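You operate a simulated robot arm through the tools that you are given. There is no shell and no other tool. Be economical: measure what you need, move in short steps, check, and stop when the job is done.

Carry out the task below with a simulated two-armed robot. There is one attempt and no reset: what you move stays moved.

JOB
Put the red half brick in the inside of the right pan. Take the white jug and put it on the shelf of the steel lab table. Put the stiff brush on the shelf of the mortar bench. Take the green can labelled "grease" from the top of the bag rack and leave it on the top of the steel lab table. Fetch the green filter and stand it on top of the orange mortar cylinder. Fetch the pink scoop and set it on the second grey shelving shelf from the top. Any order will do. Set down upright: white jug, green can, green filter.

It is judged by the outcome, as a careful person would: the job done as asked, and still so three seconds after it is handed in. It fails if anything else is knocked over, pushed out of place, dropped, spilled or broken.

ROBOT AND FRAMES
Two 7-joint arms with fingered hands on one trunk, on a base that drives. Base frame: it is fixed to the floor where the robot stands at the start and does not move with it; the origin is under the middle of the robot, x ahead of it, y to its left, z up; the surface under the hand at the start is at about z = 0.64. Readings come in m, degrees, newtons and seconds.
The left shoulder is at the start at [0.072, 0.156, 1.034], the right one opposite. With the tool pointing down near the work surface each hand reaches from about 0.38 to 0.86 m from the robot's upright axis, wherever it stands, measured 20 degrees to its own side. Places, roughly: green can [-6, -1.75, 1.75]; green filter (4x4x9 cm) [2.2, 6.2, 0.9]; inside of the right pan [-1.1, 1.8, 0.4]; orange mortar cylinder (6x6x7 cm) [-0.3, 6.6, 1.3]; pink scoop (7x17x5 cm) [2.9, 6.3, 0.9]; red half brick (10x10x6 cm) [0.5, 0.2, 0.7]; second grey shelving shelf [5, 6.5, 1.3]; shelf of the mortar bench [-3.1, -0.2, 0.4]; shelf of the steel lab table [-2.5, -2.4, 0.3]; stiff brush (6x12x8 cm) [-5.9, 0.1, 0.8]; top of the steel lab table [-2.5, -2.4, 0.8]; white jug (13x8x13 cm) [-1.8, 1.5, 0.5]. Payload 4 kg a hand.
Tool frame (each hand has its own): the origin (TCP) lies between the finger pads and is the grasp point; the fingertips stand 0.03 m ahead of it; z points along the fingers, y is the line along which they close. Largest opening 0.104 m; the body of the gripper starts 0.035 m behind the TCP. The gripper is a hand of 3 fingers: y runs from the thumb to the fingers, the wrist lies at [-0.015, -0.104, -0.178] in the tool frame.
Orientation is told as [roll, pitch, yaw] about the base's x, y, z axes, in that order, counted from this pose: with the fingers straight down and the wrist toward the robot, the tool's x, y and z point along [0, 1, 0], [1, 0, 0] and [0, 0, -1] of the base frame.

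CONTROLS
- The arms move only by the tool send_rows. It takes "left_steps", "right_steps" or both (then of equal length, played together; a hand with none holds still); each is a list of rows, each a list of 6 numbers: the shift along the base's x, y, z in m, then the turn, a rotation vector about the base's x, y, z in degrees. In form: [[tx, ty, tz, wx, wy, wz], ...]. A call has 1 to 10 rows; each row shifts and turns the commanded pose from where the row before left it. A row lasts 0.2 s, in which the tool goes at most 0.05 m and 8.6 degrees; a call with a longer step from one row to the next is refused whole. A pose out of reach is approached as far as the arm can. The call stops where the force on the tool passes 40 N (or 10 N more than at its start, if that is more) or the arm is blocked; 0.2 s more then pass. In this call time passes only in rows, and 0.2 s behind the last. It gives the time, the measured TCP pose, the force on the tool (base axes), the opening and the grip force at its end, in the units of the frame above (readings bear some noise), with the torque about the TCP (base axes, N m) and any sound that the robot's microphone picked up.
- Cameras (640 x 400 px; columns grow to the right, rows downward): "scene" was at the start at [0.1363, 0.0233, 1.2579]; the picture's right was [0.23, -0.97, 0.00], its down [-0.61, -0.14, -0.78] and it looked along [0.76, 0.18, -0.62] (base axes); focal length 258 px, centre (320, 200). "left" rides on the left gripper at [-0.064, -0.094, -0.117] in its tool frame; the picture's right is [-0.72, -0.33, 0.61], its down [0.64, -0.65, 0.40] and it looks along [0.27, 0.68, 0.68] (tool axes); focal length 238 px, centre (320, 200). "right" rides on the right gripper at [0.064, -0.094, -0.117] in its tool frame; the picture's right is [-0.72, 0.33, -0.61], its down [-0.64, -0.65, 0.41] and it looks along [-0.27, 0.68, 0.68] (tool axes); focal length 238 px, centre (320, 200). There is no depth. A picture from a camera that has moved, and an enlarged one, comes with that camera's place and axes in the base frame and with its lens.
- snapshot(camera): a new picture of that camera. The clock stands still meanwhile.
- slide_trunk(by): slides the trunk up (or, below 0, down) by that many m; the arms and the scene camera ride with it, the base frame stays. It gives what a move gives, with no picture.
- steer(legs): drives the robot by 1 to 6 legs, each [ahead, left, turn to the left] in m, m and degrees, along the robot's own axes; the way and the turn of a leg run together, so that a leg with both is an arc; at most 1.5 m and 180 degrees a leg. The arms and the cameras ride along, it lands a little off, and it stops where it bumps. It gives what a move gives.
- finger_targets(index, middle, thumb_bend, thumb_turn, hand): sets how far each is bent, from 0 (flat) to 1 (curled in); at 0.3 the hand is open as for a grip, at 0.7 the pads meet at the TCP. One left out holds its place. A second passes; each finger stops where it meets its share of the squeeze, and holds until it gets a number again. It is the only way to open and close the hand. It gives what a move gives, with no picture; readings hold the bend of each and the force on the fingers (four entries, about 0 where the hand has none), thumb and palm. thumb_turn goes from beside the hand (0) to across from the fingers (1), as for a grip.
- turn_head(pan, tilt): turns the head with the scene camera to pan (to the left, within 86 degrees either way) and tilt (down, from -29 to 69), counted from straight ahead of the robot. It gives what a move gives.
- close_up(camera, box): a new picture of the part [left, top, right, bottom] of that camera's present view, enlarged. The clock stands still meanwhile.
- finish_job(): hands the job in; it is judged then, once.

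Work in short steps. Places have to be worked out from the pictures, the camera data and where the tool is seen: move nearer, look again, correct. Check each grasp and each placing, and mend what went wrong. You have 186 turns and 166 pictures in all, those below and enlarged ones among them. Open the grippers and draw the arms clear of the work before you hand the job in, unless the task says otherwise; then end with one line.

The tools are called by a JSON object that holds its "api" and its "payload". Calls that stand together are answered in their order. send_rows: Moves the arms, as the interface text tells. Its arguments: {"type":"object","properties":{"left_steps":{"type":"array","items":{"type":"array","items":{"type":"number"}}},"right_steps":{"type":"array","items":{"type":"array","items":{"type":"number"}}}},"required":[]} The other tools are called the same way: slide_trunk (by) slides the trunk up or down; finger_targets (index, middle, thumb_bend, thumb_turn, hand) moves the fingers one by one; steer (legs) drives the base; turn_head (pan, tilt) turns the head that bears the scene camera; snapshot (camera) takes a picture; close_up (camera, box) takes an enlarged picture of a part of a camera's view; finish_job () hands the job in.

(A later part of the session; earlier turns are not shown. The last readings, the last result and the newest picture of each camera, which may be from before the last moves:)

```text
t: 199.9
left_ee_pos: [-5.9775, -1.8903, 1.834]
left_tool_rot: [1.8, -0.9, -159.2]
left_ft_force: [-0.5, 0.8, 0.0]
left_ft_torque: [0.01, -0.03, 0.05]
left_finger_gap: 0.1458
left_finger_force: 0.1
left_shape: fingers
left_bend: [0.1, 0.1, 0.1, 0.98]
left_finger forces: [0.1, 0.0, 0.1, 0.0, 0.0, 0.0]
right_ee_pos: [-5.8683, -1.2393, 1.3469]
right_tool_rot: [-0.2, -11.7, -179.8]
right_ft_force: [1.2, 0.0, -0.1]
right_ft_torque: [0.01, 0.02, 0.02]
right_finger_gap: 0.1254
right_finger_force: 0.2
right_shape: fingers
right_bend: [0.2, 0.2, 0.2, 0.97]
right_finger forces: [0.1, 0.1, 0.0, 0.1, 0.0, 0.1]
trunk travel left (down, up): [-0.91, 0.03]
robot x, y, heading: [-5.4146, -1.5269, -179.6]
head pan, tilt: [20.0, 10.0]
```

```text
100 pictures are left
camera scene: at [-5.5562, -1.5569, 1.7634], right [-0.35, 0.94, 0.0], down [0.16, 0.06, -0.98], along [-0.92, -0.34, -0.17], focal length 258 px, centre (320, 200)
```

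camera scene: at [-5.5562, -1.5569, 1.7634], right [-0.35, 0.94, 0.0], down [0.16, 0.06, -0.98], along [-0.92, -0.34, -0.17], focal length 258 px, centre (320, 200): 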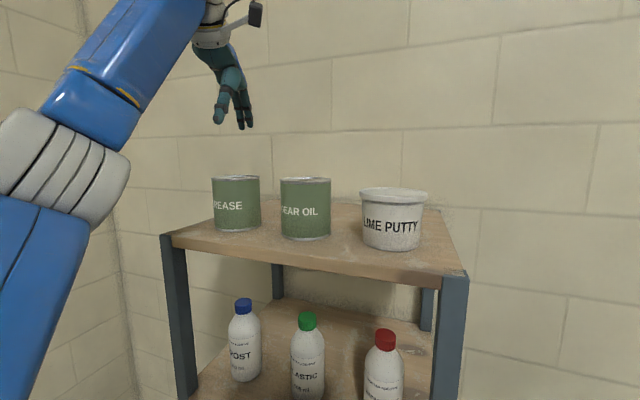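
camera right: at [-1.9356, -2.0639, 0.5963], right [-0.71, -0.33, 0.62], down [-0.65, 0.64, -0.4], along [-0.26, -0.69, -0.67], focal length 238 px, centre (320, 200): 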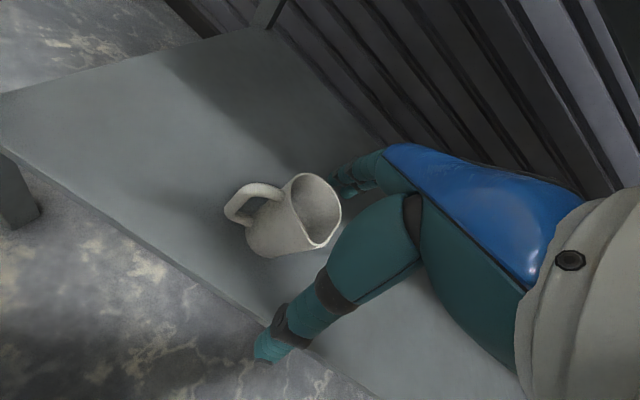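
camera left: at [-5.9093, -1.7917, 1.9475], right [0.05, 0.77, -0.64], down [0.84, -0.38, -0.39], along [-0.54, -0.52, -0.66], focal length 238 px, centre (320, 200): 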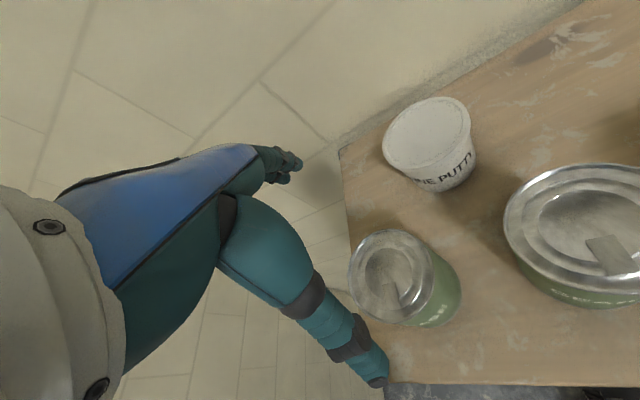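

The can top is confirmed at (-5.972, -1.888, 1.716). I'll narrow the hand slightly and descend.

{"api": "finger_targets", "payload": {"hand": "left", "index": 0.16, "middle": 0.16, "thumb_bend": 0.16}}

{"api": "send_rows", "payload": {"left_steps": [[0.005, 0.002, -0.04, 0, 0, 0], [0, 0, -0.035, 0, 0, 0], [0, 0, -0.035, 0, 0, 0], [0, 0, -0.025, 0, 0, 0]]}}

{"api": "snapshot", "payload": {"camera": "left"}}

{"api": "close_up", "payload": {"camera": "scene", "box": [140, 80, 380, 260]}}

```text
t: 200.9
left_ee_pos: [-5.9794, -1.8903, 1.8323]
left_tool_rot: [1.7, -0.8, -159.1]
left_ft_force: [-0.9, -0.4, 0.5]
left_ft_torque: [0.01, 0.02, -0.02]
left_finger_gap: 0.1348
left_finger_force: 0.0
left_shape: fingers
left_bend: [0.16, 0.16, 0.16, 0.98]
left_finger forces: [0.0, 0.0, 0.0, 0.0, 0.1, 0.1]
right_ee_pos: [-5.8713, -1.2398, 1.3468]
right_tool_rot: [-0.2, -11.7, -179.7]
right_ft_force: [-0.8, 0.0, 1.1]
right_ft_torque: [-0.02, 0.0, -0.01]
right_finger_gap: 0.1256
right_finger_force: 0.0
right_shape: fingers
right_bend: [0.2, 0.2, 0.2, 0.97]
right_finger forces: [0.0, 0.0, 0.0, 0.1, 0.1, 0.0]
trunk travel left (down, up): [-0.91, 0.03]
robot x, y, heading: [-5.4143, -1.5307, -179.7]
head pan, tilt: [20.0, 10.0]
```

```text
t: 201.9
left_ee_pos: [-5.9716, -1.8918, 1.6963]
left_tool_rot: [1.6, -1.0, -158.9]
left_ft_force: [-2.5, -1.8, 5.4]
left_ft_torque: [0.0, 0.15, 0.05]
left_finger_gap: 0.1367
left_finger_force: 2.6
left_shape: fingers
left_bend: [0.15, 0.16, 0.16, 0.98]
left_finger forces: [4.9, 0.0, 0.0, 0.0, 0.4, 0.0]
right_ee_pos: [-5.8708, -1.2417, 1.349]
right_tool_rot: [-0.1, -11.7, -179.8]
right_ft_force: [-0.4, -1.1, 0.1]
right_ft_torque: [-0.01, -0.01, 0.02]
right_finger_gap: 0.1253
right_finger_force: 0.1
right_shape: fingers
right_bend: [0.2, 0.2, 0.2, 0.97]
right_finger forces: [0.0, 0.0, 0.0, 0.1, 0.1, 0.0]
trunk travel left (down, up): [-0.91, 0.03]
robot x, y, heading: [-5.4164, -1.5306, -179.7]
head pan, tilt: [20.0, 10.0]
```

```text
99 pictures are left
camera left: at [-5.9038, -1.7954, 1.8105], right [0.04, 0.77, -0.64], down [0.84, -0.38, -0.4], along [-0.55, -0.52, -0.66], focal length 238 px, centre (320, 200)
```

left: 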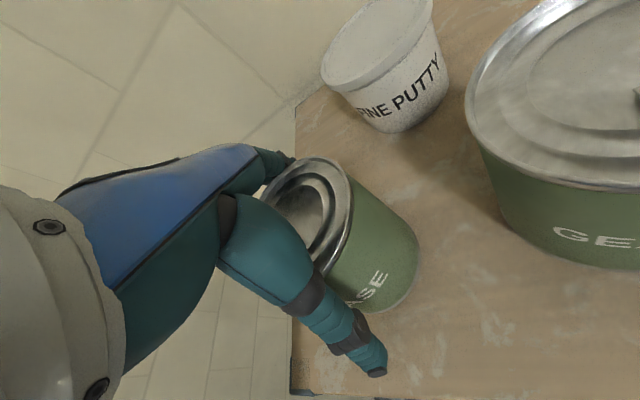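

```text
2.22 times, centred on (260, 170) of scene
camera zoom: at [-5.5595, -1.5595, 1.7633], right [-0.35, 0.94, 0.0], down [0.17, 0.06, -0.98], along [-0.92, -0.34, -0.18], focal length 574 px, centre (453, 267)
```

zoom: 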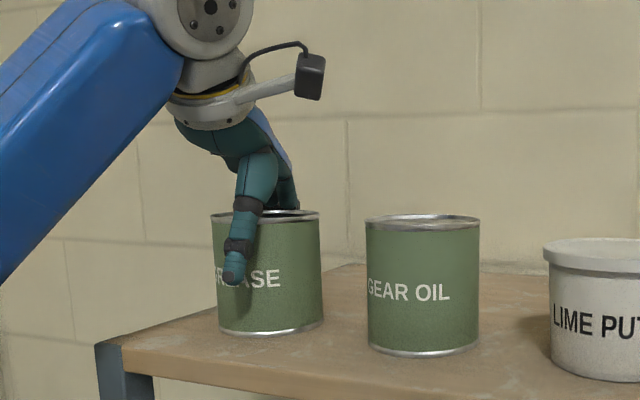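

The thumb is in front and the fingers are behind, with one finger lightly touching. Closing now.

{"api": "finger_targets", "payload": {"hand": "left", "index": 0.55, "middle": 0.55, "thumb_bend": 0.55}}

{"api": "snapshot", "payload": {"camera": "left"}}

{"api": "close_up", "payload": {"camera": "scene", "box": [140, 80, 380, 260]}}

```text
t: 202.9
left_ee_pos: [-5.9676, -1.89, 1.6966]
left_tool_rot: [1.6, -1.1, -159.0]
left_ft_force: [-1.8, -2.0, 13.1]
left_ft_torque: [-0.34, 0.96, 0.05]
left_finger_gap: 0.1105
left_finger_force: 38.0
left_shape: fingers
left_bend: [0.16, 0.38, 0.48, 0.96]
left_finger forces: [23.9, 14.5, 0.1, 0.0, 37.7, 0.0]
right_ee_pos: [-5.8685, -1.2397, 1.3482]
right_tool_rot: [-0.2, -11.8, -179.8]
right_ft_force: [-0.1, 0.2, -0.5]
right_ft_torque: [0.0, 0.0, -0.06]
right_finger_gap: 0.1255
right_finger_force: 0.1
right_shape: fingers
right_bend: [0.2, 0.2, 0.2, 0.97]
right_finger forces: [0.0, 0.1, 0.0, 0.0, 0.0, 0.0]
trunk travel left (down, up): [-0.91, 0.03]
robot x, y, heading: [-5.416, -1.53, -179.9]
head pan, tilt: [20.0, 10.0]
```

```text
97 pictures are left
camera left: at [-5.9009, -1.7936, 1.8115], right [0.04, 0.77, -0.64], down [0.84, -0.38, -0.4], along [-0.55, -0.52, -0.66], focal length 238 px, centre (320, 200)
```

left: 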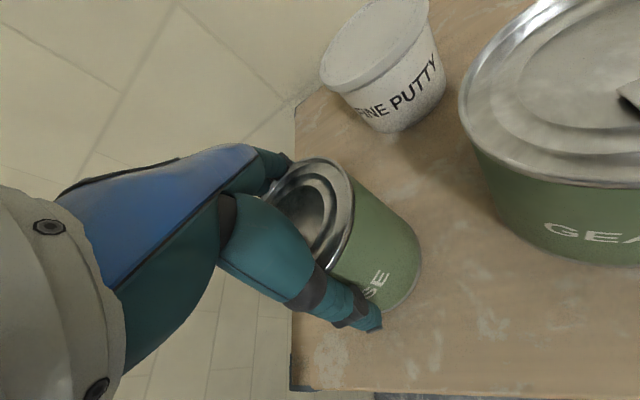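

```text
2.22 times, centred on (260, 170) of scene
camera zoom: at [-5.5557, -1.5581, 1.7635], right [-0.35, 0.94, 0.0], down [0.16, 0.06, -0.98], along [-0.92, -0.34, -0.17], focal length 574 px, centre (453, 267)
```

zoom: 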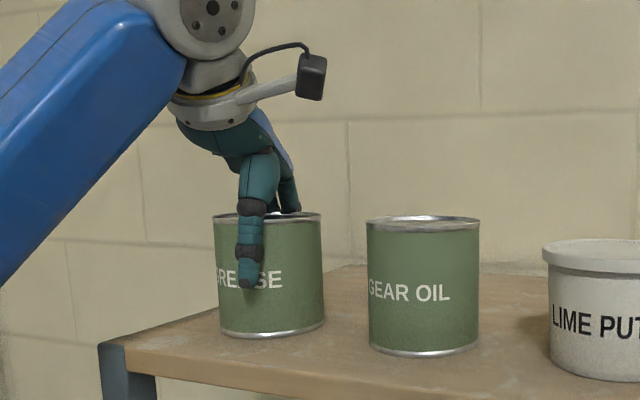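

The grip is firm (38 N). I'll lift a little and check.

{"api": "send_rows", "payload": {"left_steps": [[0, 0, 0.015, 0, 0, 0], [0, 0, 0.02, 0, 0, 0], [0, 0, 0.03, 0, 0, 0], [0, 0, 0.03, 0, 0, 0]]}}

{"api": "close_up", "payload": {"camera": "scene", "box": [140, 40, 380, 260]}}

```text
t: 203.9
left_ee_pos: [-5.9716, -1.8884, 1.7927]
left_tool_rot: [1.7, -0.9, -159.2]
left_ft_force: [0.5, -0.6, -4.5]
left_ft_torque: [-0.05, -0.02, 0.03]
left_finger_gap: 0.1031
left_finger_force: 24.1
left_shape: fingers
left_bend: [0.19, 0.4, 0.48, 0.96]
left_finger forces: [12.5, 11.6, 0.0, 0.0, 24.5, 0.0]
right_ee_pos: [-5.8686, -1.2398, 1.3478]
right_tool_rot: [-0.2, -11.6, -179.8]
right_ft_force: [-0.1, 0.5, 0.4]
right_ft_torque: [-0.07, 0.01, -0.03]
right_finger_gap: 0.1252
right_finger_force: 0.1
right_shape: fingers
right_bend: [0.2, 0.2, 0.2, 0.97]
right_finger forces: [0.0, 0.0, 0.0, 0.0, 0.0, 0.0]
trunk travel left (down, up): [-0.91, 0.03]
robot x, y, heading: [-5.4156, -1.5302, -179.5]
head pan, tilt: [20.0, 10.0]
```

```text
1.82 times, centred on (260, 150) of scene
camera zoom: at [-5.5577, -1.5568, 1.7632], right [-0.35, 0.94, 0.0], down [0.16, 0.06, -0.98], along [-0.92, -0.34, -0.17], focal length 470 px, centre (429, 291)
```

zoom: 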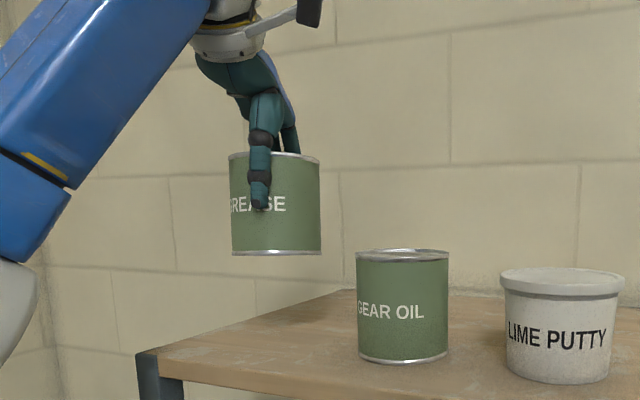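

The can is lifted clean and level. I'll tighten slightly, back off, lower the trunk and bring the left hand into a carry pose, with the right hand re-levelled.

{"api": "finger_targets", "payload": {"hand": "left", "index": 0.6, "middle": 0.6, "thumb_bend": 0.6}}

{"api": "steer", "payload": {"legs": [[-0.45, 0, 0]]}}

{"api": "slide_trunk", "payload": {"by": -0.4}}

{"api": "send_rows", "payload": {"left_steps": [[0.015, 0, -0.04, 0, 0, -5], [0.015, 0, -0.04, 0, 0, -5], [0.015, 0, -0.04, 0, 0, -5], [0.015, 0, -0.04, 0, 0, -5], [0.015, 0, -0.04, 0, 0, 0], [0.015, 0, -0.04, 0, 0, 0]], "right_steps": [[-0.02, -0.01, 0, 0, -4, 0], [-0.02, -0.01, 0, 0, -4, 0], [-0.02, -0.01, 0, 0, -4, 0], [0, -0.01, 0, 0, 0, 0], [0, -0.01, 0, 0, 0, 0], [0, 0, 0, 0, 0, 0]]}}

{"api": "steer", "payload": {"legs": [[0, -0.9, 0], [0.2, -0.48, 0]]}}

{"api": "turn_head", "payload": {"pan": -15, "tilt": 40}}

{"api": "snapshot", "payload": {"camera": "scene"}}

```text
t: 204.9
left_ee_pos: [-5.9737, -1.8901, 1.792]
left_tool_rot: [1.7, -0.8, -159.2]
left_ft_force: [0.4, -0.6, -5.1]
left_ft_torque: [-0.03, -0.03, 0.0]
left_finger_gap: 0.1014
left_finger_force: 34.3
left_shape: fingers
left_bend: [0.19, 0.41, 0.47, 0.96]
left_finger forces: [20.5, 13.3, 0.1, 0.0, 34.9, 0.0]
right_ee_pos: [-5.8716, -1.2414, 1.3467]
right_tool_rot: [-0.2, -11.7, -179.8]
right_ft_force: [-0.1, 0.3, 0.3]
right_ft_torque: [-0.02, -0.01, 0.01]
right_finger_gap: 0.1251
right_finger_force: 0.1
right_shape: fingers
right_bend: [0.2, 0.2, 0.2, 0.97]
right_finger forces: [0.0, 0.0, 0.0, 0.1, 0.0, 0.0]
trunk travel left (down, up): [-0.91, 0.03]
robot x, y, heading: [-5.4179, -1.531, -179.6]
head pan, tilt: [20.0, 10.0]
```

```text
t: 207.7
left_ee_pos: [-5.5216, -1.8899, 1.7891]
left_tool_rot: [1.8, -0.5, -158.8]
left_ft_force: [-0.2, -0.1, -5.7]
left_ft_torque: [-0.04, -0.04, 0.0]
left_finger_gap: 0.1017
left_finger_force: 33.9
left_shape: fingers
left_bend: [0.19, 0.41, 0.47, 0.96]
left_finger forces: [20.2, 13.4, 0.0, 0.0, 34.5, 0.1]
right_ee_pos: [-5.4203, -1.2416, 1.3449]
right_tool_rot: [-0.4, -11.5, -179.6]
right_ft_force: [-0.9, -0.8, -1.0]
right_ft_torque: [0.02, -0.01, -0.02]
right_finger_gap: 0.1252
right_finger_force: 0.2
right_shape: fingers
right_bend: [0.2, 0.2, 0.2, 0.97]
right_finger forces: [0.0, 0.0, 0.1, 0.0, 0.0, 0.0]
trunk travel left (down, up): [-0.91, 0.03]
robot x, y, heading: [-4.9636, -1.5236, -179.4]
head pan, tilt: [20.0, 10.0]
```

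```text
t: 211.5
left_ee_pos: [-5.513, -1.8898, 1.3943]
left_tool_rot: [1.7, -0.8, -158.9]
left_ft_force: [-1.0, -0.2, -6.1]
left_ft_torque: [-0.04, -0.04, 0.04]
left_finger_gap: 0.1016
left_finger_force: 33.8
left_shape: fingers
left_bend: [0.19, 0.41, 0.48, 0.96]
left_finger forces: [19.5, 13.4, 0.0, 0.0, 33.8, 0.0]
right_ee_pos: [-5.4132, -1.241, 0.9484]
right_tool_rot: [-0.3, -11.8, -179.7]
right_ft_force: [0.4, 0.6, 0.4]
right_ft_torque: [0.0, 0.0, -0.03]
right_finger_gap: 0.1254
right_finger_force: 0.0
right_shape: fingers
right_bend: [0.2, 0.2, 0.2, 0.97]
right_finger forces: [0.1, 0.0, 0.1, 0.0, 0.1, 0.1]
trunk travel left (down, up): [-0.51, 0.43]
robot x, y, heading: [-4.9594, -1.5243, -179.6]
head pan, tilt: [20.0, 10.0]
```

```text
t: 212.9
left_ee_pos: [-5.4209, -1.8904, 1.1526]
left_tool_rot: [1.6, -0.9, -179.1]
left_ft_force: [0.8, 0.4, -6.2]
left_ft_torque: [-0.01, 0.03, 0.03]
left_finger_gap: 0.101
left_finger_force: 31.1
left_shape: fingers
left_bend: [0.19, 0.41, 0.48, 0.96]
left_finger forces: [17.7, 13.3, 0.0, 0.0, 31.3, 0.0]
right_ee_pos: [-5.4719, -1.2941, 0.9502]
right_tool_rot: [-0.4, 0.3, -179.7]
right_ft_force: [-0.3, -0.4, 0.3]
right_ft_torque: [-0.04, 0.04, -0.04]
right_finger_gap: 0.1255
right_finger_force: 0.1
right_shape: fingers
right_bend: [0.2, 0.2, 0.2, 0.97]
right_finger forces: [0.0, 0.0, 0.0, 0.1, 0.0, 0.1]
trunk travel left (down, up): [-0.51, 0.43]
robot x, y, heading: [-4.9645, -1.5261, -179.4]
head pan, tilt: [20.0, 10.0]
```

```text
t: 220.3
left_ee_pos: [-5.6438, -0.5233, 1.1537]
left_tool_rot: [1.5, -0.9, -178.3]
left_ft_force: [0.3, -0.3, -4.7]
left_ft_torque: [-0.04, -0.01, 0.01]
left_finger_gap: 0.1009
left_finger_force: 31.2
left_shape: fingers
left_bend: [0.19, 0.41, 0.48, 0.96]
left_finger forces: [17.6, 13.1, 0.0, 0.0, 30.9, 0.1]
right_ee_pos: [-5.7006, 0.0754, 0.9492]
right_tool_rot: [-0.3, 0.2, -178.8]
right_ft_force: [-0.3, -0.4, 0.3]
right_ft_torque: [0.0, 0.01, 0.01]
right_finger_gap: 0.1256
right_finger_force: 0.0
right_shape: fingers
right_bend: [0.2, 0.2, 0.2, 0.97]
right_finger forces: [0.0, 0.0, 0.0, 0.0, 0.0, 0.0]
trunk travel left (down, up): [-0.51, 0.43]
robot x, y, heading: [-5.1852, -0.1487, -178.6]
head pan, tilt: [20.0, 10.0]
```

```text
t: 221.3
left_ee_pos: [-5.6434, -0.5194, 1.1553]
left_tool_rot: [1.7, -1.0, -178.1]
left_ft_force: [-0.4, -0.2, -5.3]
left_ft_torque: [-0.01, -0.01, -0.01]
left_finger_gap: 0.101
left_finger_force: 30.9
left_shape: fingers
left_bend: [0.19, 0.41, 0.48, 0.96]
left_finger forces: [17.5, 13.2, 0.1, 0.0, 31.0, 0.0]
right_ee_pos: [-5.7016, 0.078, 0.9487]
right_tool_rot: [-0.2, 0.2, -178.8]
right_ft_force: [-0.6, 0.7, 0.5]
right_ft_torque: [0.02, -0.03, -0.02]
right_finger_gap: 0.1254
right_finger_force: 0.1
right_shape: fingers
right_bend: [0.2, 0.2, 0.2, 0.97]
right_finger forces: [0.0, 0.0, 0.0, 0.0, 0.0, 0.1]
trunk travel left (down, up): [-0.51, 0.43]
robot x, y, heading: [-5.1888, -0.1488, -178.7]
head pan, tilt: [-15.0, 40.0]
```

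```text
94 pictures are left
camera scene: at [-5.323, -0.1289, 1.3154], right [0.24, 0.97, 0.0], down [0.63, -0.15, -0.77], along [-0.74, 0.18, -0.64], focal length 258 px, centre (320, 200)
```

scene: 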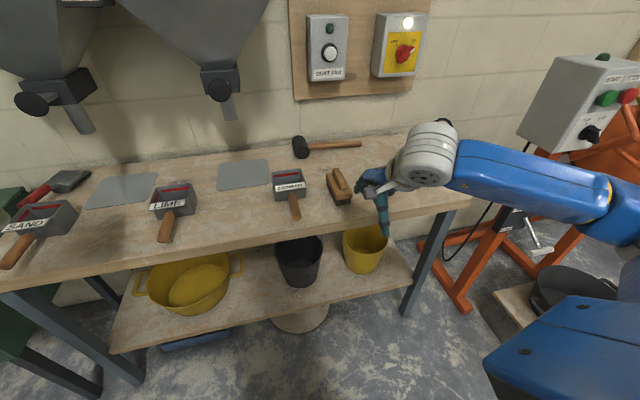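

The brush is at about (-5.94, 0.09), with its long axis roughly toward the robot. I'll look closer with both views.

{"api": "close_up", "payload": {"camera": "scene", "box": [270, 130, 410, 230]}}

{"api": "snapshot", "payload": {"camera": "right"}}

```text
4.00 times, centred on (340, 180) of scene
camera zoom: at [-5.323, -0.1289, 1.3154], right [0.24, 0.97, 0.0], down [0.63, -0.15, -0.77], along [-0.74, 0.18, -0.64], focal length 1034 px, centre (240, 280)
```

zoom: 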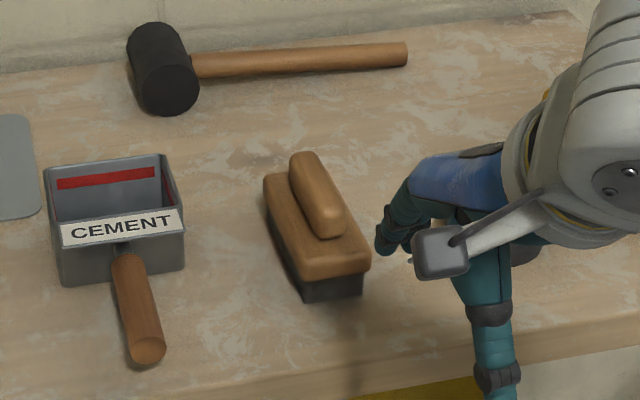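

```text
92 pictures are left
camera right: at [-5.6048, 0.0157, 1.0669], right [-0.34, 0.71, 0.61], down [0.64, 0.66, -0.4], along [-0.69, 0.26, -0.68], focal length 238 px, centre (320, 200)
```

right: 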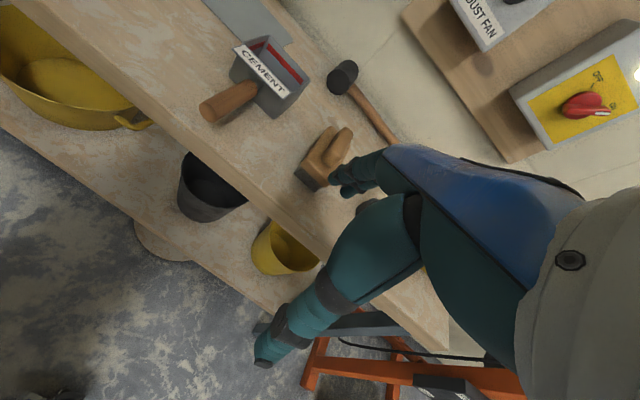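

The brush centre is at about (-5.965, 0.09), its long axis nearly along x, and its body top is at about 0.80. I'll drive 0.18 closer and rotate the right hand about 85° so it closes across the width.

{"api": "steer", "payload": {"legs": [[0.18, 0, 0]]}}

{"api": "send_rows", "payload": {"right_steps": [[0, 0, 0.01, 0, 0, 8.5], [0, 0, 0.01, 0, 0, 8.5], [0, 0, 0, 0, 0, 8.5], [0, 0, 0, 0, 0, 8.5], [0, 0, 0, 0, 0, 8.5], [-0.01, 0, 0, 0, 0, 8.5], [-0.01, 0, 0, 0, 0, 8.5], [-0.01, 0, 0, 0, 0, 8.5], [-0.01, 0, 0, 0, 0, 8.5], [-0.01, 0, 0, 0, 0, 8.5]]}}

{"api": "snapshot", "payload": {"camera": "right"}}

{"api": "snapshot", "payload": {"camera": "scene"}}

```text
t: 222.8
left_ee_pos: [-5.8198, -0.5219, 1.1551]
left_tool_rot: [1.7, -0.9, -178.3]
left_ft_force: [0.3, -0.9, -5.8]
left_ft_torque: [-0.05, 0.0, 0.0]
left_finger_gap: 0.1013
left_finger_force: 30.7
left_shape: fingers
left_bend: [0.19, 0.41, 0.48, 0.96]
left_finger forces: [17.5, 13.2, 0.1, 0.0, 31.1, 0.0]
right_ee_pos: [-5.8782, 0.0744, 0.951]
right_tool_rot: [-0.3, 0.1, -179.0]
right_ft_force: [0.4, -0.3, 0.7]
right_ft_torque: [0.0, -0.01, -0.01]
right_finger_gap: 0.1254
right_finger_force: 0.1
right_shape: fingers
right_bend: [0.2, 0.2, 0.2, 0.97]
right_finger forces: [0.0, 0.0, 0.0, 0.0, 0.1, 0.0]
trunk travel left (down, up): [-0.51, 0.43]
robot x, y, heading: [-5.3646, -0.1499, -178.9]
head pan, tilt: [-15.0, 40.0]
```

```text
t: 225.0
left_ee_pos: [-5.8248, -0.5229, 1.1535]
left_tool_rot: [1.6, -0.7, -178.3]
left_ft_force: [-1.1, 0.3, -5.6]
left_ft_torque: [-0.01, -0.02, 0.01]
left_finger_gap: 0.1013
left_finger_force: 30.7
left_shape: fingers
left_bend: [0.19, 0.41, 0.48, 0.96]
left_finger forces: [17.3, 13.3, 0.0, 0.1, 30.7, 0.1]
right_ee_pos: [-5.8808, 0.0271, 0.9821]
right_tool_rot: [-0.1, 0.3, -133.6]
right_ft_force: [-0.4, -0.6, -0.1]
right_ft_torque: [0.01, -0.02, -0.03]
right_finger_gap: 0.1253
right_finger_force: 0.1
right_shape: fingers
right_bend: [0.2, 0.2, 0.2, 0.98]
right_finger forces: [0.1, 0.1, 0.1, 0.1, 0.0, 0.0]
right hand out of reach, approached as far as the arm can: row 6, 7, 8, 9, 10
trunk travel left (down, up): [-0.51, 0.43]
robot x, y, heading: [-5.3656, -0.1499, -178.9]
head pan, tilt: [-15.0, 40.0]
```

```text
91 pictures are left
camera right: at [-5.7684, 0.0504, 1.1002], right [-0.75, 0.26, 0.61], down [-0.01, 0.92, -0.4], along [-0.66, -0.31, -0.68], focal length 238 px, centre (320, 200)
```

right: 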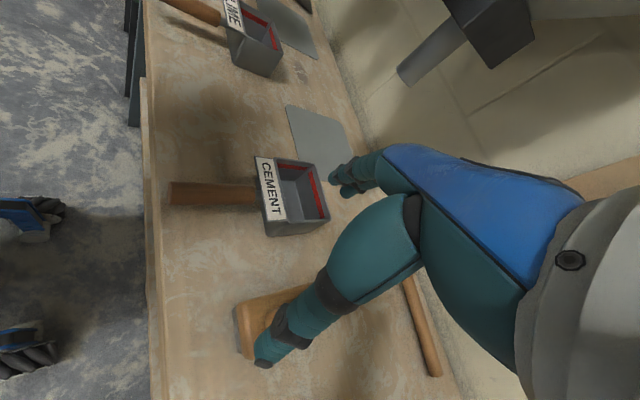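

```text
90 pictures are left
camera scene: at [-5.5042, -0.1342, 1.3151], right [0.24, 0.97, 0.0], down [0.63, -0.15, -0.76], along [-0.74, 0.19, -0.65], focal length 258 px, centre (320, 200)
```

scene: 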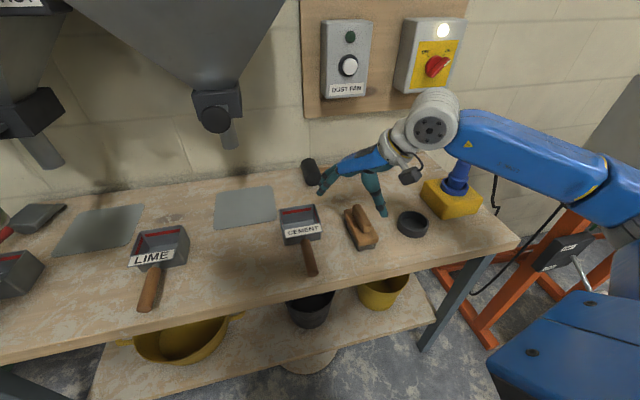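

The wrist yaw tops out about 45° from the robot's heading. I'll back off, turn the robot left 43° and shift so the brush is ahead on the right with the hand at yaw about -90°.

{"api": "slide_trunk", "payload": {"by": 0.1}}

{"api": "steer", "payload": {"legs": [[-0.25, 0, 0], [0, 0, 43], [-0.109, -0.517, 0]]}}

{"api": "turn_head", "payload": {"pan": -40, "tilt": 45}}

{"api": "snapshot", "payload": {"camera": "right"}}

{"api": "snapshot", "payload": {"camera": "scene"}}

```text
t: 226.3
left_ee_pos: [-5.8221, -0.5235, 1.2554]
left_tool_rot: [1.8, -0.7, -178.2]
left_ft_force: [0.5, 0.0, -5.0]
left_ft_torque: [-0.06, -0.06, 0.05]
left_finger_gap: 0.101
left_finger_force: 31.1
left_shape: fingers
left_bend: [0.19, 0.41, 0.48, 0.96]
left_finger forces: [17.5, 13.2, 0.0, 0.1, 30.8, 0.1]
right_ee_pos: [-5.8783, 0.0281, 1.0836]
right_tool_rot: [-0.1, 0.2, -133.6]
right_ft_force: [0.1, 0.0, -0.9]
right_ft_torque: [0.02, 0.03, 0.02]
right_finger_gap: 0.1254
right_finger_force: 0.1
right_shape: fingers
right_bend: [0.2, 0.2, 0.2, 0.98]
right_finger forces: [0.0, 0.0, 0.0, 0.0, 0.0, 0.0]
trunk travel left (down, up): [-0.61, 0.33]
robot x, y, heading: [-5.3633, -0.148, -179.0]
head pan, tilt: [-15.0, 40.0]
```

```text
t: 232.8
left_ee_pos: [-5.4728, -0.2849, 1.2523]
left_tool_rot: [1.4, -0.9, -136.1]
left_ft_force: [0.6, -0.4, -5.5]
left_ft_torque: [0.01, -0.02, -0.02]
left_finger_gap: 0.1007
left_finger_force: 29.7
left_shape: fingers
left_bend: [0.19, 0.41, 0.47, 0.96]
left_finger forces: [16.8, 13.1, 0.0, 0.0, 29.5, 0.1]
right_ee_pos: [-5.8847, 0.0843, 1.0836]
right_tool_rot: [-0.3, 0.3, -91.5]
right_ft_force: [0.5, 0.1, -0.4]
right_ft_torque: [0.01, 0.04, -0.02]
right_finger_gap: 0.1257
right_finger_force: 0.1
right_shape: fingers
right_bend: [0.2, 0.2, 0.2, 0.98]
right_finger forces: [0.0, 0.0, 0.0, 0.1, 0.0, 0.0]
trunk travel left (down, up): [-0.61, 0.33]
robot x, y, heading: [-5.3861, 0.296, -136.9]
head pan, tilt: [-15.0, 40.0]
```

```text
t: 233.6
left_ee_pos: [-5.4747, -0.2812, 1.2543]
left_tool_rot: [1.7, -0.9, -136.2]
left_ft_force: [-0.9, 0.3, -4.9]
left_ft_torque: [-0.03, -0.03, 0.0]
left_finger_gap: 0.1006
left_finger_force: 29.7
left_shape: fingers
left_bend: [0.19, 0.41, 0.47, 0.96]
left_finger forces: [17.0, 13.1, 0.0, 0.0, 29.8, 0.0]
right_ee_pos: [-5.8849, 0.089, 1.084]
right_tool_rot: [-0.3, 0.1, -91.5]
right_ft_force: [0.5, 0.8, -0.7]
right_ft_torque: [0.01, 0.0, 0.0]
right_finger_gap: 0.1255
right_finger_force: 0.1
right_shape: fingers
right_bend: [0.2, 0.2, 0.2, 0.98]
right_finger forces: [0.0, 0.0, 0.1, 0.0, 0.0, 0.1]
trunk travel left (down, up): [-0.61, 0.33]
robot x, y, heading: [-5.3855, 0.3002, -136.7]
head pan, tilt: [-40.0, 45.0]
```

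```text
89 pictures are left
camera right: at [-5.8181, 0.1812, 1.2017], right [-0.72, -0.31, 0.62], down [-0.63, 0.67, -0.4], along [-0.29, -0.68, -0.68], focal length 238 px, centre (320, 200)
```

right: 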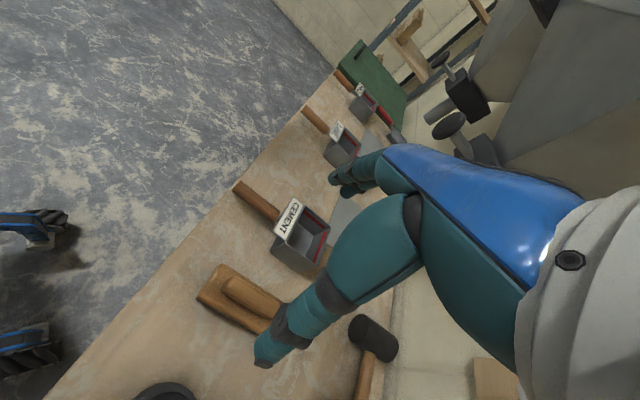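

```text
88 pictures are left
camera scene: at [-5.5045, 0.2581, 1.4083], right [-0.06, 1.0, 0.0], down [0.71, 0.04, -0.71], along [-0.71, -0.04, -0.71], focal length 258 px, centre (320, 200)
```

scene: 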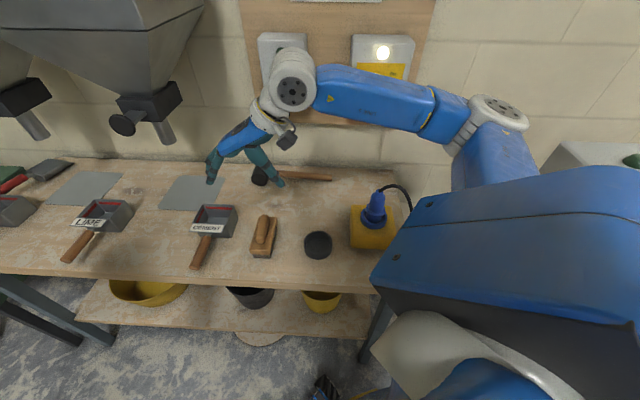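

The brush centre is at (-5.943, 0.066) with its axis about along x, which suits the hand at yaw -91.5°. I'll move over it and descend partway.

{"api": "send_rows", "payload": {"right_steps": [[-0.02, -0.008, -0.03, 0, 0, -1], [-0.02, -0.008, -0.03, 0, 0, -1], [-0.018, -0.007, -0.04, 0, 0, -1], [0, 0, -0.04, 0, 0, 0], [0, 0, -0.04, 0, 0, 0]]}}

{"api": "snapshot", "payload": {"camera": "right"}}

{"api": "close_up", "payload": {"camera": "scene", "box": [180, 120, 360, 280]}}

```text
t: 234.8
left_ee_pos: [-5.4767, -0.279, 1.2554]
left_tool_rot: [1.7, -1.0, -136.1]
left_ft_force: [-0.6, -0.8, -5.9]
left_ft_torque: [0.06, -0.04, 0.03]
left_finger_gap: 0.1009
left_finger_force: 29.0
left_shape: fingers
left_bend: [0.19, 0.41, 0.47, 0.96]
left_finger forces: [17.1, 13.1, 0.0, 0.0, 29.7, 0.0]
right_ee_pos: [-5.9303, 0.0732, 0.9244]
right_tool_rot: [-0.1, 0.0, -94.5]
right_ft_force: [1.0, -1.8, 0.7]
right_ft_torque: [-0.01, 0.0, 0.0]
right_finger_gap: 0.1254
right_finger_force: 0.0
right_shape: fingers
right_bend: [0.2, 0.2, 0.2, 0.98]
right_finger forces: [0.0, 0.0, 0.0, 0.0, 0.0, 0.0]
right hand out of reach, approached as far as the arm can: row 2
trunk travel left (down, up): [-0.61, 0.33]
robot x, y, heading: [-5.3851, 0.2977, -136.7]
head pan, tilt: [-40.0, 45.0]
```

```text
87 pictures are left
camera right: at [-5.8585, 0.1628, 1.0421], right [-0.74, -0.27, 0.62], down [-0.59, 0.7, -0.4], along [-0.32, -0.66, -0.68], focal length 238 px, centre (320, 200)
```

right: 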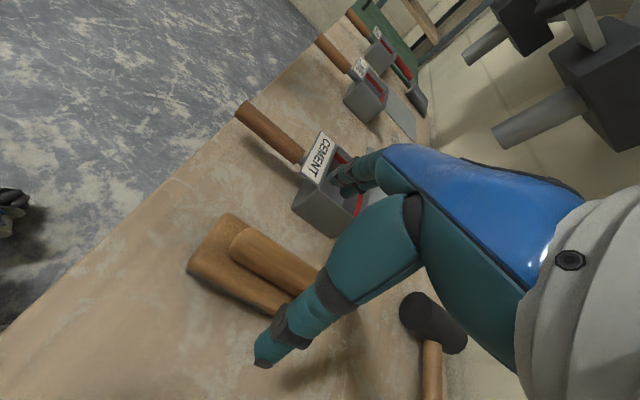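

```text
2.50 times, centred on (270, 200) of scene
camera zoom: at [-5.5071, 0.26, 1.4082], right [-0.06, 1.0, 0.0], down [0.71, 0.04, -0.71], along [-0.7, -0.04, -0.71], focal length 646 px, centre (445, 200)
```

zoom: 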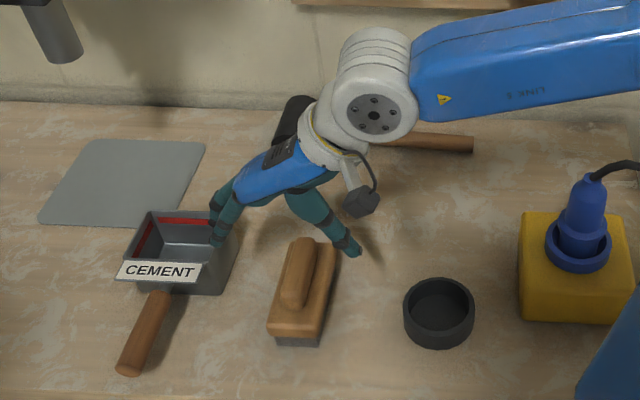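

The CEMENT scoop is close to the brush's left side, so I'll narrow the hand to about 9 cm before descending at (-5.953, 0.072).

{"api": "finger_targets", "payload": {"hand": "right", "index": 0.36, "middle": 0.36, "thumb_bend": 0.36}}

{"api": "send_rows", "payload": {"right_steps": [[-0.012, 0, -0.02, 0, 0, 0], [-0.012, 0, -0.03, 0, 0, 0], [0, 0, -0.03, 0, 0, 0], [0, 0, -0.02, 0, 0, 0]]}}

{"api": "snapshot", "payload": {"camera": "right"}}

{"api": "close_up", "payload": {"camera": "scene", "box": [180, 120, 360, 280]}}

```text
t: 235.8
left_ee_pos: [-5.475, -0.2795, 1.2558]
left_tool_rot: [1.8, -1.0, -136.0]
left_ft_force: [0.0, 0.3, -5.2]
left_ft_torque: [-0.02, -0.04, 0.01]
left_finger_gap: 0.1009
left_finger_force: 30.0
left_shape: fingers
left_bend: [0.19, 0.41, 0.47, 0.96]
left_finger forces: [17.0, 13.1, 0.0, 0.0, 29.7, 0.0]
right_ee_pos: [-5.9295, 0.0742, 0.9245]
right_tool_rot: [-0.2, 0.1, -94.4]
right_ft_force: [1.3, -0.1, 0.6]
right_ft_torque: [0.02, 0.03, -0.04]
right_finger_gap: 0.0885
right_finger_force: 0.1
right_shape: fingers
right_bend: [0.36, 0.36, 0.36, 0.98]
right_finger forces: [0.0, 0.1, 0.0, 0.0, 0.0, 0.0]
trunk travel left (down, up): [-0.61, 0.33]
robot x, y, heading: [-5.3867, 0.3019, -136.6]
head pan, tilt: [-40.0, 45.0]
```

```text
t: 236.8
left_ee_pos: [-5.4724, -0.2772, 1.258]
left_tool_rot: [1.8, -1.0, -136.1]
left_ft_force: [0.0, 0.3, -5.1]
left_ft_torque: [-0.03, -0.03, 0.02]
left_finger_gap: 0.1005
left_finger_force: 30.0
left_shape: fingers
left_bend: [0.19, 0.41, 0.47, 0.96]
left_finger forces: [17.0, 13.1, 0.0, 0.1, 29.7, 0.1]
right_ee_pos: [-5.9552, 0.0715, 0.831]
right_tool_rot: [-0.5, -0.5, -94.4]
right_ft_force: [0.1, 0.4, 14.3]
right_ft_torque: [-0.71, 0.18, -0.03]
right_finger_gap: 0.0886
right_finger_force: 7.1
right_shape: fingers
right_bend: [0.36, 0.34, 0.36, 0.98]
right_finger forces: [0.1, 13.8, 0.0, 0.1, 0.1, 0.0]
trunk travel left (down, up): [-0.61, 0.33]
robot x, y, heading: [-5.3841, 0.2987, -136.7]
head pan, tilt: [-40.0, 45.0]
```

```text
85 pictures are left
camera right: at [-5.8813, 0.1611, 0.9472], right [-0.74, -0.26, 0.62], down [-0.59, 0.7, -0.4], along [-0.33, -0.67, -0.67], focal length 238 px, centre (320, 200)
```

right: 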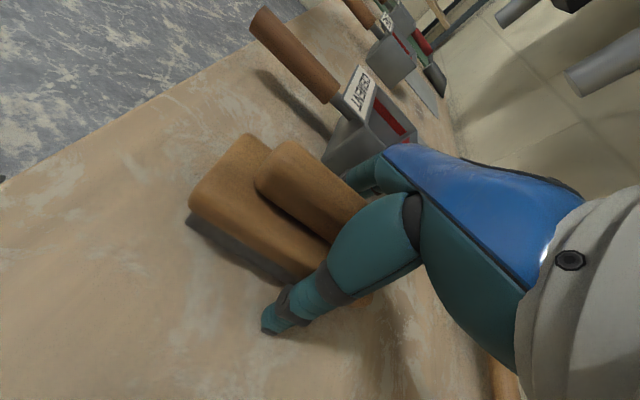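

```text
2.50 times, centred on (270, 200) of scene
camera zoom: at [-5.5029, 0.2628, 1.4091], right [-0.06, 1.0, 0.0], down [0.71, 0.04, -0.71], along [-0.71, -0.04, -0.71], focal length 646 px, centre (445, 200)
```

zoom: 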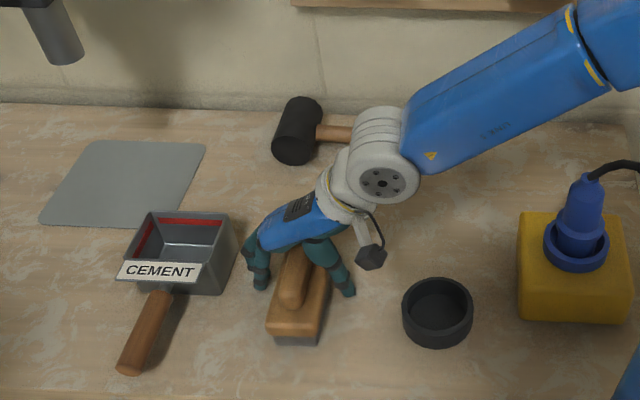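

Triangulation shows the bench top is at z≈0.796, so the fingertip just touched the bench and the hand is at grasp height. I'll lift 4 mm and close.

{"api": "send_rows", "payload": {"right_steps": [[0, 0.003, 0.006, 0, 0, 0]]}}

{"api": "finger_targets", "payload": {"hand": "right", "index": 0.65, "middle": 0.65, "thumb_bend": 0.65}}

{"api": "send_rows", "payload": {"right_steps": [[0, 0, 0.02, 0, 0, 0], [0, 0, 0.03, 0, 0, 0], [0, 0, 0.03, 0, 0, 0]]}}

{"api": "snapshot", "payload": {"camera": "right"}}

{"api": "close_up", "payload": {"camera": "scene", "box": [180, 120, 360, 280]}}

```text
t: 237.2
left_ee_pos: [-5.475, -0.2815, 1.2554]
left_tool_rot: [1.6, -1.0, -136.1]
left_ft_force: [-0.5, -0.1, -6.9]
left_ft_torque: [0.01, 0.02, 0.01]
left_finger_gap: 0.1008
left_finger_force: 30.4
left_shape: fingers
left_bend: [0.19, 0.41, 0.47, 0.96]
left_finger forces: [16.9, 13.0, 0.1, 0.1, 29.6, 0.1]
right_ee_pos: [-5.9534, 0.0746, 0.8308]
right_tool_rot: [-0.2, 0.1, -94.4]
right_ft_force: [0.1, -1.1, 8.2]
right_ft_torque: [-0.46, 0.12, -0.03]
right_finger_gap: 0.0887
right_finger_force: 4.3
right_shape: fingers
right_bend: [0.36, 0.33, 0.36, 0.98]
right_finger forces: [0.0, 7.4, 0.0, 0.0, 0.1, 0.0]
trunk travel left (down, up): [-0.61, 0.33]
robot x, y, heading: [-5.3847, 0.2982, -136.5]
head pan, tilt: [-40.0, 45.0]
```

```text
t: 238.2
left_ee_pos: [-5.4724, -0.281, 1.2552]
left_tool_rot: [1.6, -0.9, -136.1]
left_ft_force: [0.4, -0.1, -6.2]
left_ft_torque: [-0.04, -0.06, 0.02]
left_finger_gap: 0.1006
left_finger_force: 29.2
left_shape: fingers
left_bend: [0.19, 0.41, 0.47, 0.96]
left_finger forces: [16.9, 13.1, 0.1, 0.1, 29.6, 0.0]
right_ee_pos: [-5.9527, 0.0728, 0.8355]
right_tool_rot: [-0.4, 0.0, -94.4]
right_ft_force: [-1.8, -7.7, 18.8]
right_ft_torque: [-0.8, 0.28, 0.01]
right_finger_gap: 0.0463
right_finger_force: 28.2
right_shape: fingers
right_bend: [0.53, 0.54, 0.55, 0.96]
right_finger forces: [13.2, 25.1, 0.0, 0.1, 18.3, 0.1]
trunk travel left (down, up): [-0.61, 0.33]
robot x, y, heading: [-5.3849, 0.2971, -136.5]
head pan, tilt: [-40.0, 45.0]
```

```text
t: 239.0
left_ee_pos: [-5.4727, -0.2833, 1.2535]
left_tool_rot: [1.6, -0.8, -136.0]
left_ft_force: [0.9, -0.8, -4.6]
left_ft_torque: [-0.02, -0.02, 0.03]
left_finger_gap: 0.101
left_finger_force: 29.9
left_shape: fingers
left_bend: [0.19, 0.41, 0.47, 0.96]
left_finger forces: [16.9, 13.2, 0.0, 0.1, 29.6, 0.1]
right_ee_pos: [-5.9501, 0.0618, 0.898]
right_tool_rot: [-1.7, -1.5, -95.4]
right_ft_force: [-0.3, 0.5, -2.4]
right_ft_torque: [-0.03, 0.01, -0.03]
right_finger_gap: 0.046
right_finger_force: 19.6
right_shape: fingers
right_bend: [0.54, 0.57, 0.55, 0.96]
right_finger forces: [11.8, 7.8, 0.0, 0.0, 19.6, 0.0]
right hand out of reach, approached as far as the arm can: row 3
trunk travel left (down, up): [-0.61, 0.33]
robot x, y, heading: [-5.3829, 0.2972, -136.6]
head pan, tilt: [-40.0, 45.0]
```

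```text
83 pictures are left
camera right: at [-5.8745, 0.1523, 1.0123], right [-0.73, -0.24, 0.64], down [-0.59, 0.7, -0.4], along [-0.35, -0.67, -0.65], focal length 238 px, centre (320, 200)
```

right: 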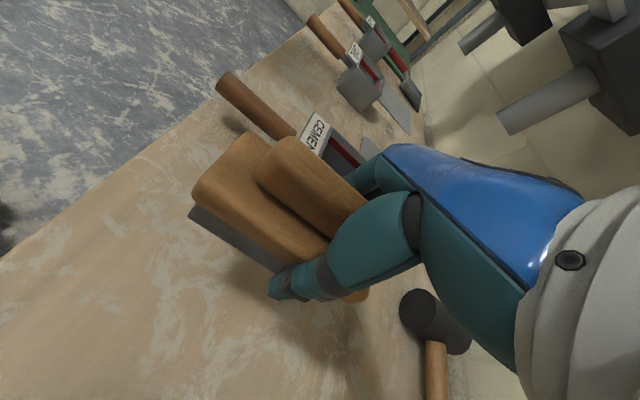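

```text
2.50 times, centred on (270, 200) of scene
camera zoom: at [-5.5033, 0.2559, 1.4082], right [-0.06, 1.0, 0.01], down [0.71, 0.04, -0.71], along [-0.71, -0.04, -0.71], focal length 646 px, centre (445, 200)
```

zoom: 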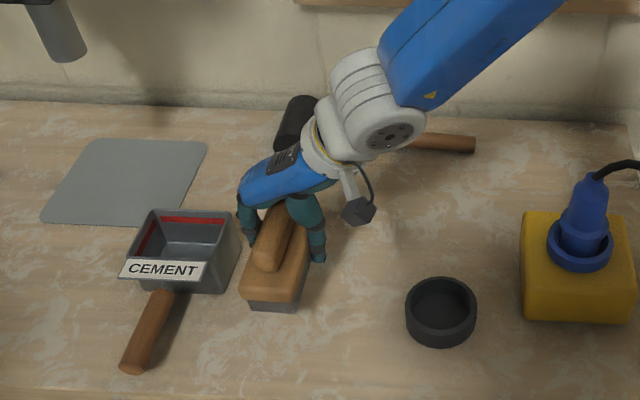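

The brush is held. I'll lift with the trunk and back straight away from the bench.

{"api": "slide_trunk", "payload": {"by": 0.2}}

{"api": "steer", "payload": {"legs": [[-0.33, 0.31, 0]]}}

{"api": "send_rows", "payload": {"right_steps": [[0.01, 0.0, 0.0, 0, 0, -8], [0.01, 0, 0, 0, 0, -8], [0.01, 0, 0, 0, 0, -8], [0.01, 0, 0, 0, 0, -8], [0.01, 0, 0, 0, 0, -8]]}}

{"api": "snapshot", "payload": {"camera": "right"}}

```text
t: 241.2
left_ee_pos: [-5.4758, -0.281, 1.4544]
left_tool_rot: [1.7, -0.9, -136.1]
left_ft_force: [-1.3, -0.1, -6.4]
left_ft_torque: [0.0, -0.01, 0.0]
left_finger_gap: 0.1008
left_finger_force: 29.8
left_shape: fingers
left_bend: [0.19, 0.41, 0.47, 0.96]
left_finger forces: [16.8, 13.1, 0.1, 0.1, 29.4, 0.0]
right_ee_pos: [-5.9534, 0.0632, 1.0987]
right_tool_rot: [-1.4, -1.6, -95.4]
right_ft_force: [0.2, -0.3, -1.8]
right_ft_torque: [-0.03, 0.06, 0.02]
right_finger_gap: 0.0462
right_finger_force: 19.4
right_shape: fingers
right_bend: [0.54, 0.57, 0.55, 0.96]
right_finger forces: [11.8, 7.7, 0.1, 0.0, 19.7, 0.0]
trunk travel left (down, up): [-0.81, 0.13]
robot x, y, heading: [-5.3847, 0.3005, -136.7]
head pan, tilt: [-40.0, 45.0]
```

```text
t: 243.9
left_ee_pos: [-5.0406, -0.2786, 1.4546]
left_tool_rot: [1.7, -0.7, -136.3]
left_ft_force: [-0.2, -1.1, -6.7]
left_ft_torque: [0.0, -0.02, 0.0]
left_finger_gap: 0.1008
left_finger_force: 29.1
left_shape: fingers
left_bend: [0.19, 0.41, 0.47, 0.96]
left_finger forces: [16.7, 13.2, 0.0, 0.1, 29.4, 0.0]
right_ee_pos: [-5.5145, 0.0668, 1.0979]
right_tool_rot: [-1.3, -1.6, -95.9]
right_ft_force: [-0.6, -0.2, -1.2]
right_ft_torque: [-0.02, 0.04, 0.0]
right_finger_gap: 0.0458
right_finger_force: 19.9
right_shape: fingers
right_bend: [0.54, 0.57, 0.55, 0.96]
right_finger forces: [11.8, 7.9, 0.0, 0.0, 19.5, 0.0]
trunk travel left (down, up): [-0.81, 0.13]
robot x, y, heading: [-4.9414, 0.3016, -136.9]
head pan, tilt: [-40.0, 45.0]
```

```text
t: 245.1
left_ee_pos: [-5.0331, -0.278, 1.4555]
left_tool_rot: [1.8, -1.0, -136.4]
left_ft_force: [0.5, -0.4, -5.6]
left_ft_torque: [0.02, -0.02, 0.0]
left_finger_gap: 0.1007
left_finger_force: 30.2
left_shape: fingers
left_bend: [0.19, 0.41, 0.47, 0.96]
left_finger forces: [17.0, 13.3, 0.0, 0.1, 29.9, 0.1]
right_ee_pos: [-5.4593, 0.0683, 1.1012]
right_tool_rot: [-1.5, -1.8, -136.0]
right_ft_force: [-0.5, 1.3, -2.1]
right_ft_torque: [0.03, 0.0, -0.01]
right_finger_gap: 0.0462
right_finger_force: 19.4
right_shape: fingers
right_bend: [0.54, 0.57, 0.55, 0.96]
right_finger forces: [11.8, 7.7, 0.0, 0.0, 19.5, 0.0]
trunk travel left (down, up): [-0.81, 0.13]
robot x, y, heading: [-4.9417, 0.2986, -137.0]
head pan, tilt: [-40.0, 45.0]
```

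```text
81 pictures are left
camera right: at [-5.3417, 0.0883, 1.2133], right [-0.71, 0.29, 0.64], down [0.01, 0.91, -0.41], along [-0.71, -0.28, -0.65], focal length 238 px, centre (320, 200)
```

right: 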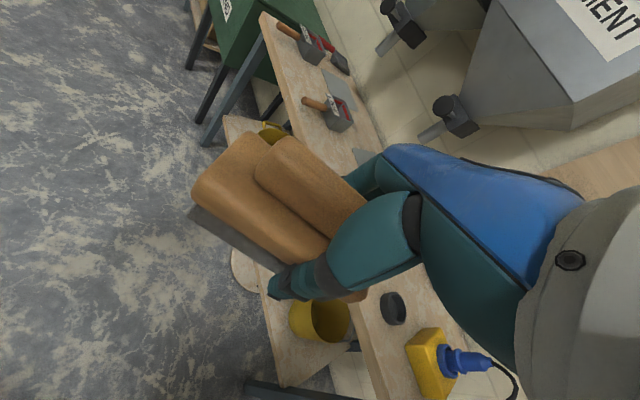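

The brush is secure. I'll go to the north side of the mortar bench (where its opening was seen), face south and look.

{"api": "steer", "payload": {"legs": [[0, 0, 47], [-0.75, 0.5, 0], [0, 1.3, 0]]}}

{"api": "turn_head", "payload": {"pan": 0, "tilt": 40}}

{"api": "snapshot", "payload": {"camera": "scene"}}

```text
t: 258.1
left_ee_pos: [-2.7714, 0.5972, 1.4571]
left_tool_rot: [1.9, -1.0, -88.8]
left_ft_force: [-0.4, -0.2, -4.9]
left_ft_torque: [0.02, -0.01, 0.01]
left_finger_gap: 0.1006
left_finger_force: 28.4
left_shape: fingers
left_bend: [0.19, 0.41, 0.47, 0.96]
left_finger forces: [16.3, 13.0, 0.1, 0.0, 28.3, 0.1]
right_ee_pos: [-3.3158, 0.5157, 1.0994]
right_tool_rot: [-1.5, -1.7, -88.1]
right_ft_force: [-0.2, 0.3, -1.0]
right_ft_torque: [0.0, 0.02, -0.01]
right_finger_gap: 0.0457
right_finger_force: 18.6
right_shape: fingers
right_bend: [0.54, 0.57, 0.55, 0.96]
right_finger forces: [11.6, 7.5, 0.0, 0.1, 19.0, 0.0]
trunk travel left (down, up): [-0.81, 0.13]
robot x, y, heading: [-3.1371, 1.0542, -89.1]
head pan, tilt: [-40.0, 45.0]
```

```text
t: 259.2
left_ee_pos: [-2.7707, 0.5982, 1.4571]
left_tool_rot: [1.7, -1.1, -88.8]
left_ft_force: [0.1, -0.4, -5.5]
left_ft_torque: [0.0, -0.06, -0.02]
left_finger_gap: 0.1003
left_finger_force: 28.8
left_shape: fingers
left_bend: [0.19, 0.41, 0.47, 0.96]
left_finger forces: [16.6, 13.3, 0.0, 0.0, 28.8, 0.0]
right_ee_pos: [-3.3134, 0.5171, 1.102]
right_tool_rot: [-1.6, -1.8, -88.2]
right_ft_force: [0.1, -0.7, -1.2]
right_ft_torque: [-0.01, 0.07, 0.02]
right_finger_gap: 0.0454
right_finger_force: 18.9
right_shape: fingers
right_bend: [0.54, 0.57, 0.55, 0.96]
right_finger forces: [11.6, 7.6, 0.1, 0.1, 19.0, 0.0]
trunk travel left (down, up): [-0.81, 0.13]
robot x, y, heading: [-3.1358, 1.0524, -89.6]
head pan, tilt: [0.0, 40.0]
```

```text
80 pictures are left
camera scene: at [-3.1333, 0.9165, 1.6153], right [-1.0, -0.01, 0.0], down [-0.01, 0.65, -0.76], along [0.01, -0.76, -0.65], focal length 258 px, centre (320, 200)
```

scene: 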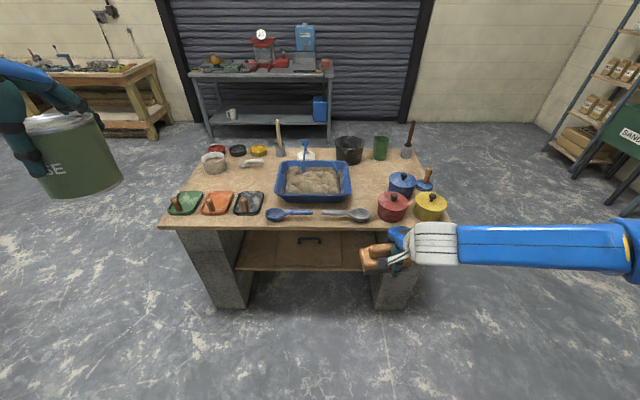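

The jug stands fine in the background. The mortar bench opening faces me, with the shelf between block piers at x about -2.72…-3.41. I'll zoom on the shelf.

{"api": "close_up", "payload": {"camera": "scene", "box": [160, 200, 460, 320]}}

{"api": "send_rows", "payload": {"left_steps": [[0, 0, 0.04, 0, 0, 0], [0, 0, 0.04, 0, 0, 0], [0, 0, 0.04, 0, 0, 0], [0, 0, 0.04, 0, 0, 0], [0, 0, 0.04, 0, 0, 0]]}}

```text
2.13 times, centred on (310, 260) of scene
camera zoom: at [-3.1333, 0.9165, 1.6153], right [-1.0, -0.01, 0.0], down [-0.01, 0.65, -0.76], along [0.01, -0.76, -0.65], focal length 551 px, centre (341, 72)
```

zoom: 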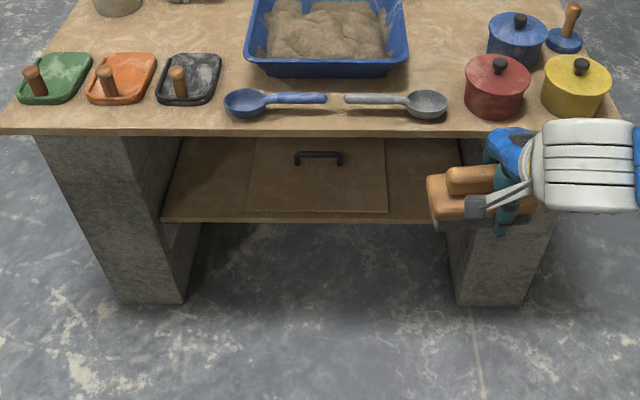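

```text
t: 260.4
left_ee_pos: [-2.7701, 0.5987, 1.6583]
left_tool_rot: [1.8, -0.9, -88.7]
left_ft_force: [-0.1, -0.4, -4.8]
left_ft_torque: [0.03, 0.0, 0.03]
left_finger_gap: 0.1007
left_finger_force: 28.5
left_shape: fingers
left_bend: [0.2, 0.42, 0.47, 0.96]
left_finger forces: [15.8, 12.6, 0.1, 0.1, 27.6, 0.1]
right_ee_pos: [-3.3153, 0.5186, 1.1014]
right_tool_rot: [-1.5, -1.9, -88.3]
right_ft_force: [0.8, 0.6, -1.6]
right_ft_torque: [0.01, 0.03, -0.04]
right_finger_gap: 0.0457
right_finger_force: 18.9
right_shape: fingers
right_bend: [0.54, 0.57, 0.55, 0.96]
right_finger forces: [11.7, 7.4, 0.0, 0.1, 19.1, 0.1]
trunk travel left (down, up): [-0.81, 0.13]
robot x, y, heading: [-3.1379, 1.0545, -89.3]
head pan, tilt: [0.0, 40.0]
```

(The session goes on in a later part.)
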